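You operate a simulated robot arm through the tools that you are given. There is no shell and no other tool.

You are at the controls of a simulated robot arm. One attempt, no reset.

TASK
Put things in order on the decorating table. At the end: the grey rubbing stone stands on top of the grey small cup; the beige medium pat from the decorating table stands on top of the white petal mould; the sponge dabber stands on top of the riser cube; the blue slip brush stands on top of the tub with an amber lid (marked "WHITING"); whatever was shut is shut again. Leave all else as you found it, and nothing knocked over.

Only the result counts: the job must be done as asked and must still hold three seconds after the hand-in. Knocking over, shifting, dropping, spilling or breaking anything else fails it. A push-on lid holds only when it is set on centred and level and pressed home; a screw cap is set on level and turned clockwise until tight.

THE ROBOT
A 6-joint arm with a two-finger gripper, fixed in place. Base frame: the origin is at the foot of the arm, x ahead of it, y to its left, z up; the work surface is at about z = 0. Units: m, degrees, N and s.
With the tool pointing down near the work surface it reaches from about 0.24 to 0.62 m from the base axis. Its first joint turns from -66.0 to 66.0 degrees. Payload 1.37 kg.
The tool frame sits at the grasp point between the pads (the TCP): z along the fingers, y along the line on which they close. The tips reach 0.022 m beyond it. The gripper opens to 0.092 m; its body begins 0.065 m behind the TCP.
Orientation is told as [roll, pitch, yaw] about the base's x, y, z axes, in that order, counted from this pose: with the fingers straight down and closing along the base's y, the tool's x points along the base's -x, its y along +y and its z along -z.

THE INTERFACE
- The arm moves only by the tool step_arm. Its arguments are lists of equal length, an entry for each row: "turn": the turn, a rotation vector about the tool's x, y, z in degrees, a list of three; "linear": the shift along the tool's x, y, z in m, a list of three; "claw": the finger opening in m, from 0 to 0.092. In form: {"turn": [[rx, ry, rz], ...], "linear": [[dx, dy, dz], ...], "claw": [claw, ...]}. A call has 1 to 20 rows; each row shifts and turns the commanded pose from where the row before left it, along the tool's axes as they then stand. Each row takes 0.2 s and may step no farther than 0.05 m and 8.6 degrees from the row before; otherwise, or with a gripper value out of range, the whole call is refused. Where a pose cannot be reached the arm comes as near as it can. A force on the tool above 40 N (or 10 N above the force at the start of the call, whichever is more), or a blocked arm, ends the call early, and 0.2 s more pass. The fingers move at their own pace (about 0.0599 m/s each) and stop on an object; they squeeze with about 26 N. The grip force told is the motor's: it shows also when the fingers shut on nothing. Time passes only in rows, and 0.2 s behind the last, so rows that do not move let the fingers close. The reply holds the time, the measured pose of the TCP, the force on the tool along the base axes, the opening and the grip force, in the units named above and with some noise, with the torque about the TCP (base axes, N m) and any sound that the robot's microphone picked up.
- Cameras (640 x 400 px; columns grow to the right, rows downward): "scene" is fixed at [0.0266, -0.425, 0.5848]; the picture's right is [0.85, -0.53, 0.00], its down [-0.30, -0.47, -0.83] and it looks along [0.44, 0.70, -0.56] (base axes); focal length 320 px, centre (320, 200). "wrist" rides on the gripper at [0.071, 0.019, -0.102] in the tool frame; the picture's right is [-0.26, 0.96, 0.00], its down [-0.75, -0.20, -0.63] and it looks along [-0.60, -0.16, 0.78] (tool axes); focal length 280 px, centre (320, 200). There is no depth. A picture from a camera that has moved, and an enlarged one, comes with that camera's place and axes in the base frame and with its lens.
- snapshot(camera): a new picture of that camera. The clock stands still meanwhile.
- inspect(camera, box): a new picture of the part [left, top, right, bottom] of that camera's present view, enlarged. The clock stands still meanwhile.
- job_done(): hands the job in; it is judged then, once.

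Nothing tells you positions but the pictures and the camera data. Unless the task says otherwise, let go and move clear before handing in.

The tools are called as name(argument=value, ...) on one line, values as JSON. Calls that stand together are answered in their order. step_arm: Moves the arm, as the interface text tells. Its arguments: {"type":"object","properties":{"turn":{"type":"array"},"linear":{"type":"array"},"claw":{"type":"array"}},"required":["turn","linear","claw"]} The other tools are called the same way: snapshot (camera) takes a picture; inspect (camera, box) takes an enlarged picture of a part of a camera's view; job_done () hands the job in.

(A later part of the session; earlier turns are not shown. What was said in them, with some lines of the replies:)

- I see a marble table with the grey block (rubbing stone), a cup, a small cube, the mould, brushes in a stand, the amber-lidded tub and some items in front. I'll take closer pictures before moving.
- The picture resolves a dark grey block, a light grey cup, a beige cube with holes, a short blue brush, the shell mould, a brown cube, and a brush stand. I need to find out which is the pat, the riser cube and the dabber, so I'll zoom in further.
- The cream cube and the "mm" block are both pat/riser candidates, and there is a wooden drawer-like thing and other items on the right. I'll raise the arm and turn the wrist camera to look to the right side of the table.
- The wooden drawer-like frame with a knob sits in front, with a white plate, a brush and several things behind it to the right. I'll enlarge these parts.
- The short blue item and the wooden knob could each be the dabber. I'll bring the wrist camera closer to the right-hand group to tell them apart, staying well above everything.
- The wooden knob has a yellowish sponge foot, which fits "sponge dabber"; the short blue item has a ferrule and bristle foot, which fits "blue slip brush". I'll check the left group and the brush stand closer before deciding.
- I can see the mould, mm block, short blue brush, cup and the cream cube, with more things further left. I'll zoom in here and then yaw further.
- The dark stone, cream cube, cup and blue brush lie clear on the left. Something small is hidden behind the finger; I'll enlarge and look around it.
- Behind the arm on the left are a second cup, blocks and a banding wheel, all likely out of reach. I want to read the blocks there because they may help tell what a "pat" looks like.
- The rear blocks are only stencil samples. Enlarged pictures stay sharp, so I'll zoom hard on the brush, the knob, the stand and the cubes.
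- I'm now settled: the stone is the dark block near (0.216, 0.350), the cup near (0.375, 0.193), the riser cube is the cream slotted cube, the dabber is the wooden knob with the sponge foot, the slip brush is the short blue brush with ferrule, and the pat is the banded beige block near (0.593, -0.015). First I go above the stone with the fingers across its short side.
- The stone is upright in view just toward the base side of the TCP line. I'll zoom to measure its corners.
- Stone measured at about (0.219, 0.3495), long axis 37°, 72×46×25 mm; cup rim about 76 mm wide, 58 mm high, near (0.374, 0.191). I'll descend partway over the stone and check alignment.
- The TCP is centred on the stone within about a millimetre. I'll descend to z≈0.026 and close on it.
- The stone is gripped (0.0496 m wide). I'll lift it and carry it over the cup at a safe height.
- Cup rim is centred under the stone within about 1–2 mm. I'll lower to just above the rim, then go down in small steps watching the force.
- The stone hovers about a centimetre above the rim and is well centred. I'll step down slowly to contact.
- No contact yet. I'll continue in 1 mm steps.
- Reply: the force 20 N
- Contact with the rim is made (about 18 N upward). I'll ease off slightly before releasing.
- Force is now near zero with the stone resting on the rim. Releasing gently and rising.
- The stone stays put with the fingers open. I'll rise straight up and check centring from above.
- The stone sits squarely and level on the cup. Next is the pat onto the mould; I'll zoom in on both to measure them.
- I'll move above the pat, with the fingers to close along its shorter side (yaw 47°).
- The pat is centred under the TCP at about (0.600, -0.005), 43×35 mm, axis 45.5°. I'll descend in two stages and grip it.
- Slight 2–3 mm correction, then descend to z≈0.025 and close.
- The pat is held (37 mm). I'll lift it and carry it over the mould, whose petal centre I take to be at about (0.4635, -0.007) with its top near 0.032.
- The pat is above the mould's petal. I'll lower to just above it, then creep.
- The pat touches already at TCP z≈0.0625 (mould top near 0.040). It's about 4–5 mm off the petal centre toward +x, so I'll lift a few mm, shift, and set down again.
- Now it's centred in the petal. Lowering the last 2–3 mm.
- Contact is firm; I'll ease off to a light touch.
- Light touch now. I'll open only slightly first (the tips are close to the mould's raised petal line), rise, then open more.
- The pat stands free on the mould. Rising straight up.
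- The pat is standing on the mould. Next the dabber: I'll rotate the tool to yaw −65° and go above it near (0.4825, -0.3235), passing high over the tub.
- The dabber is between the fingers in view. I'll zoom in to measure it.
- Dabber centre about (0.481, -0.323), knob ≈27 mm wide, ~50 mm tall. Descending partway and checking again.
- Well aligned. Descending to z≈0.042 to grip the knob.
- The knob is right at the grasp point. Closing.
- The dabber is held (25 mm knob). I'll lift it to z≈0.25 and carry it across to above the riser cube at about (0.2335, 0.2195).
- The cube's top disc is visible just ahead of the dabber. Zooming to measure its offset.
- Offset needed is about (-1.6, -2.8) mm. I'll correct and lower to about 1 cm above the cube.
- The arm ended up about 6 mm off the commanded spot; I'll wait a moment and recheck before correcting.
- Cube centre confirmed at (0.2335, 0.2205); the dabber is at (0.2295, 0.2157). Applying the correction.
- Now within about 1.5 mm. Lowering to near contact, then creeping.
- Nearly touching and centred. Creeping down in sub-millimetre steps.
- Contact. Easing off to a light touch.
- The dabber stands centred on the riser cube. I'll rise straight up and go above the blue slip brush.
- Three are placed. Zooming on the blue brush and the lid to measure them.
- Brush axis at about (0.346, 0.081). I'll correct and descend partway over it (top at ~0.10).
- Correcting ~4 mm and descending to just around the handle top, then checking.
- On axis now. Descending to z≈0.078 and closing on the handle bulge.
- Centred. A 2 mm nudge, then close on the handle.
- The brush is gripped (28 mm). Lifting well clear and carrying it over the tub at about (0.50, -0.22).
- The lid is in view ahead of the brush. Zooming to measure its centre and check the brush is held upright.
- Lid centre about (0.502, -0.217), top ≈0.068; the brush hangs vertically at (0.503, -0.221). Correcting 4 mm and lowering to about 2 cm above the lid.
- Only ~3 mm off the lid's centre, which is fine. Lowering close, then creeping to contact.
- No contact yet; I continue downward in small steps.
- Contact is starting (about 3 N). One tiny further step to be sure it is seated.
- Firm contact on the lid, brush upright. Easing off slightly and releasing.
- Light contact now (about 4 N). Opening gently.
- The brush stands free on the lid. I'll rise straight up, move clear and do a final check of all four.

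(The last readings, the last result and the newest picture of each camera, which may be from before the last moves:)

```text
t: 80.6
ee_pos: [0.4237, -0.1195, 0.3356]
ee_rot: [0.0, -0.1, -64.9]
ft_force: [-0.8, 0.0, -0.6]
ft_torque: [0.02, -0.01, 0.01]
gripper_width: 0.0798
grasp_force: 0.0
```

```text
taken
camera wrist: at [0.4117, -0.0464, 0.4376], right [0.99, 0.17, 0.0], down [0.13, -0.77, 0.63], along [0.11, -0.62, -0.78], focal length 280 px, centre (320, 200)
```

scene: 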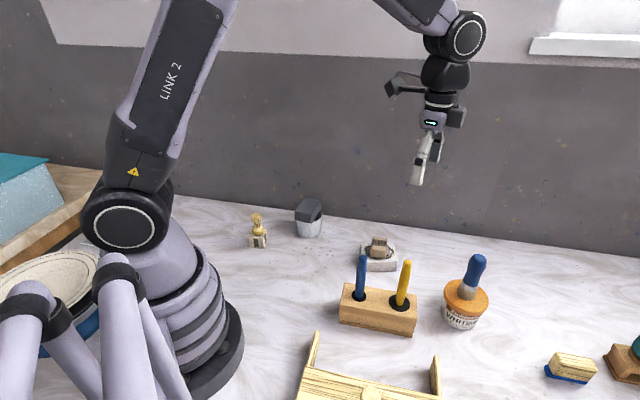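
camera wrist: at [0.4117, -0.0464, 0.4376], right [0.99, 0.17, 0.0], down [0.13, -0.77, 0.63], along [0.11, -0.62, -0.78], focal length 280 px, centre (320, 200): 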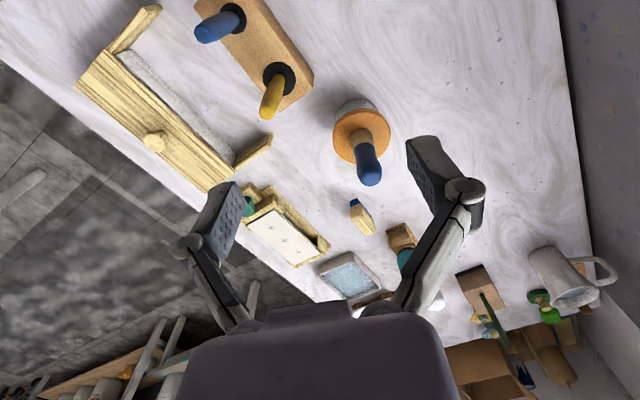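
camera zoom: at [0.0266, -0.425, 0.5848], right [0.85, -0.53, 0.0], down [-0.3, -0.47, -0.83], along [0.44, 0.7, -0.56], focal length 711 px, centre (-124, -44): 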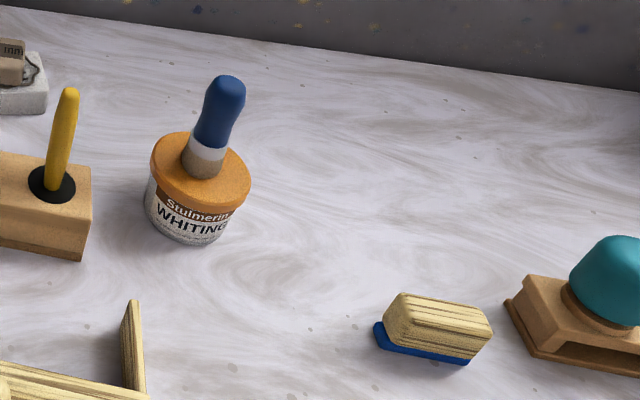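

All four are in place and everything else looks untouched. I'll let a few seconds pass with the arm still and confirm that everything holds.

step_arm(turn=[[0, 0, 0], [0, 0, 0], [0, 0, 0], [0, 0, 0], [0, 0, 0], [0, 0, 0], [0, 0, 0], [0, 0, 0], [0, 0, 0], [0, 0, 0]], linear=[[0, 0, 0], [0, 0, 0], [0, 0, 0], [0, 0, 0], [0, 0, 0], [0, 0, 0], [0, 0, 0], [0, 0, 0], [0, 0, 0], [0, 0, 0]], claw=[0.08, 0.08, 0.08, 0.08, 0.08, 0.08, 0.08, 0.08, 0.08, 0.08])

inspect(camera="scene", box=[235, 190, 335, 260])

inspect(camera="scene", box=[350, 225, 500, 340])

```text
t: 82.8
ee_pos: [0.4253, -0.1205, 0.3361]
ee_rot: [-0.1, 0.0, -65.0]
ft_force: [0.9, 0.5, -0.6]
ft_torque: [0.01, 0.02, 0.0]
gripper_width: 0.08
grasp_force: 0.1
```

```text
5.71 times, centred on (285, 225) of scene
camera zoom: at [0.0266, -0.425, 0.5848], right [0.85, -0.53, 0.0], down [-0.3, -0.47, -0.83], along [0.44, 0.7, -0.56], focal length 1828 px, centre (520, 57)
```

zoom: 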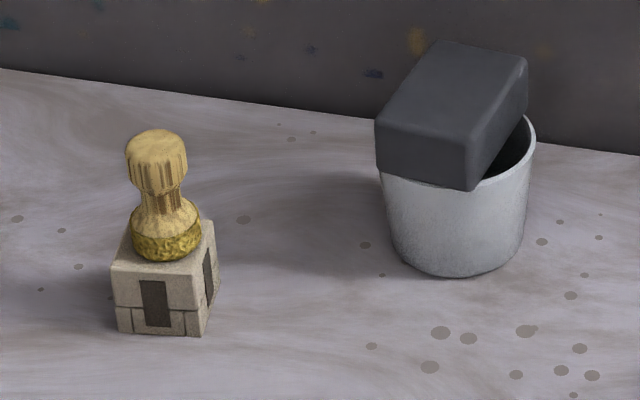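

```text
3.48 times, centred on (425, 282) of scene
camera zoom: at [0.0266, -0.425, 0.5848], right [0.85, -0.53, 0.0], down [-0.3, -0.47, -0.83], along [0.44, 0.7, -0.56], focal length 1113 px, centre (-45, -87)
```

zoom: 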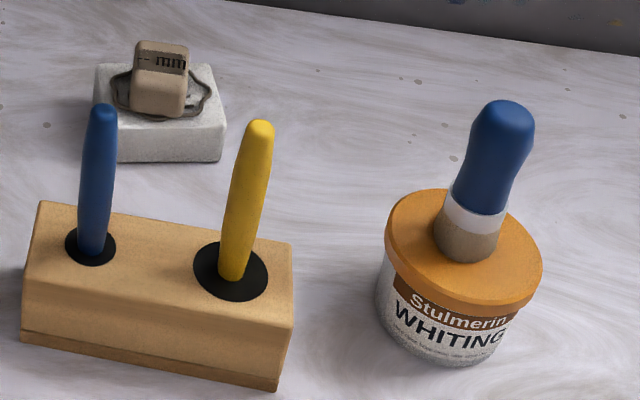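

After a few seconds all four stacks still stand, the tub is still shut and the gripper is clear: stone on cup, pat on mould, dabber on riser cube, and blue brush on the WHITING tub. I'm handing in the job.

job_done()

```text
The job is handed in.
```

The job is handed in. All four pieces were standing in place about four seconds after I let go of the last one, with the gripper clear. I haven't been told the verdict.

- **Stone:** the grey rubbing stone lies level across the rim of the grey small cup.
- **Pat:** the beige medium pat stands on the white petal mould, inside the petal outline.
- **Dabber:** the sponge dabber stands centred on the riser cube.
- **Brush:** the blue slip brush stands upright near the centre of the amber lid of the "WHITING" tub.

I opened nothing, so the tub is still shut. The final pictures show nothing else knocked over or moved.

I had to identify three of the objects by their looks:

- **Pat:** I took the rounded beige block with the "-- mm" band to be the pat.
- **Riser cube:** I took the cream slotted cube to be the riser cube.
- **Slip brush:** I took the short blue brush standing on its bristles to be the slip brush, not the thin blue handle in the wooden stand.
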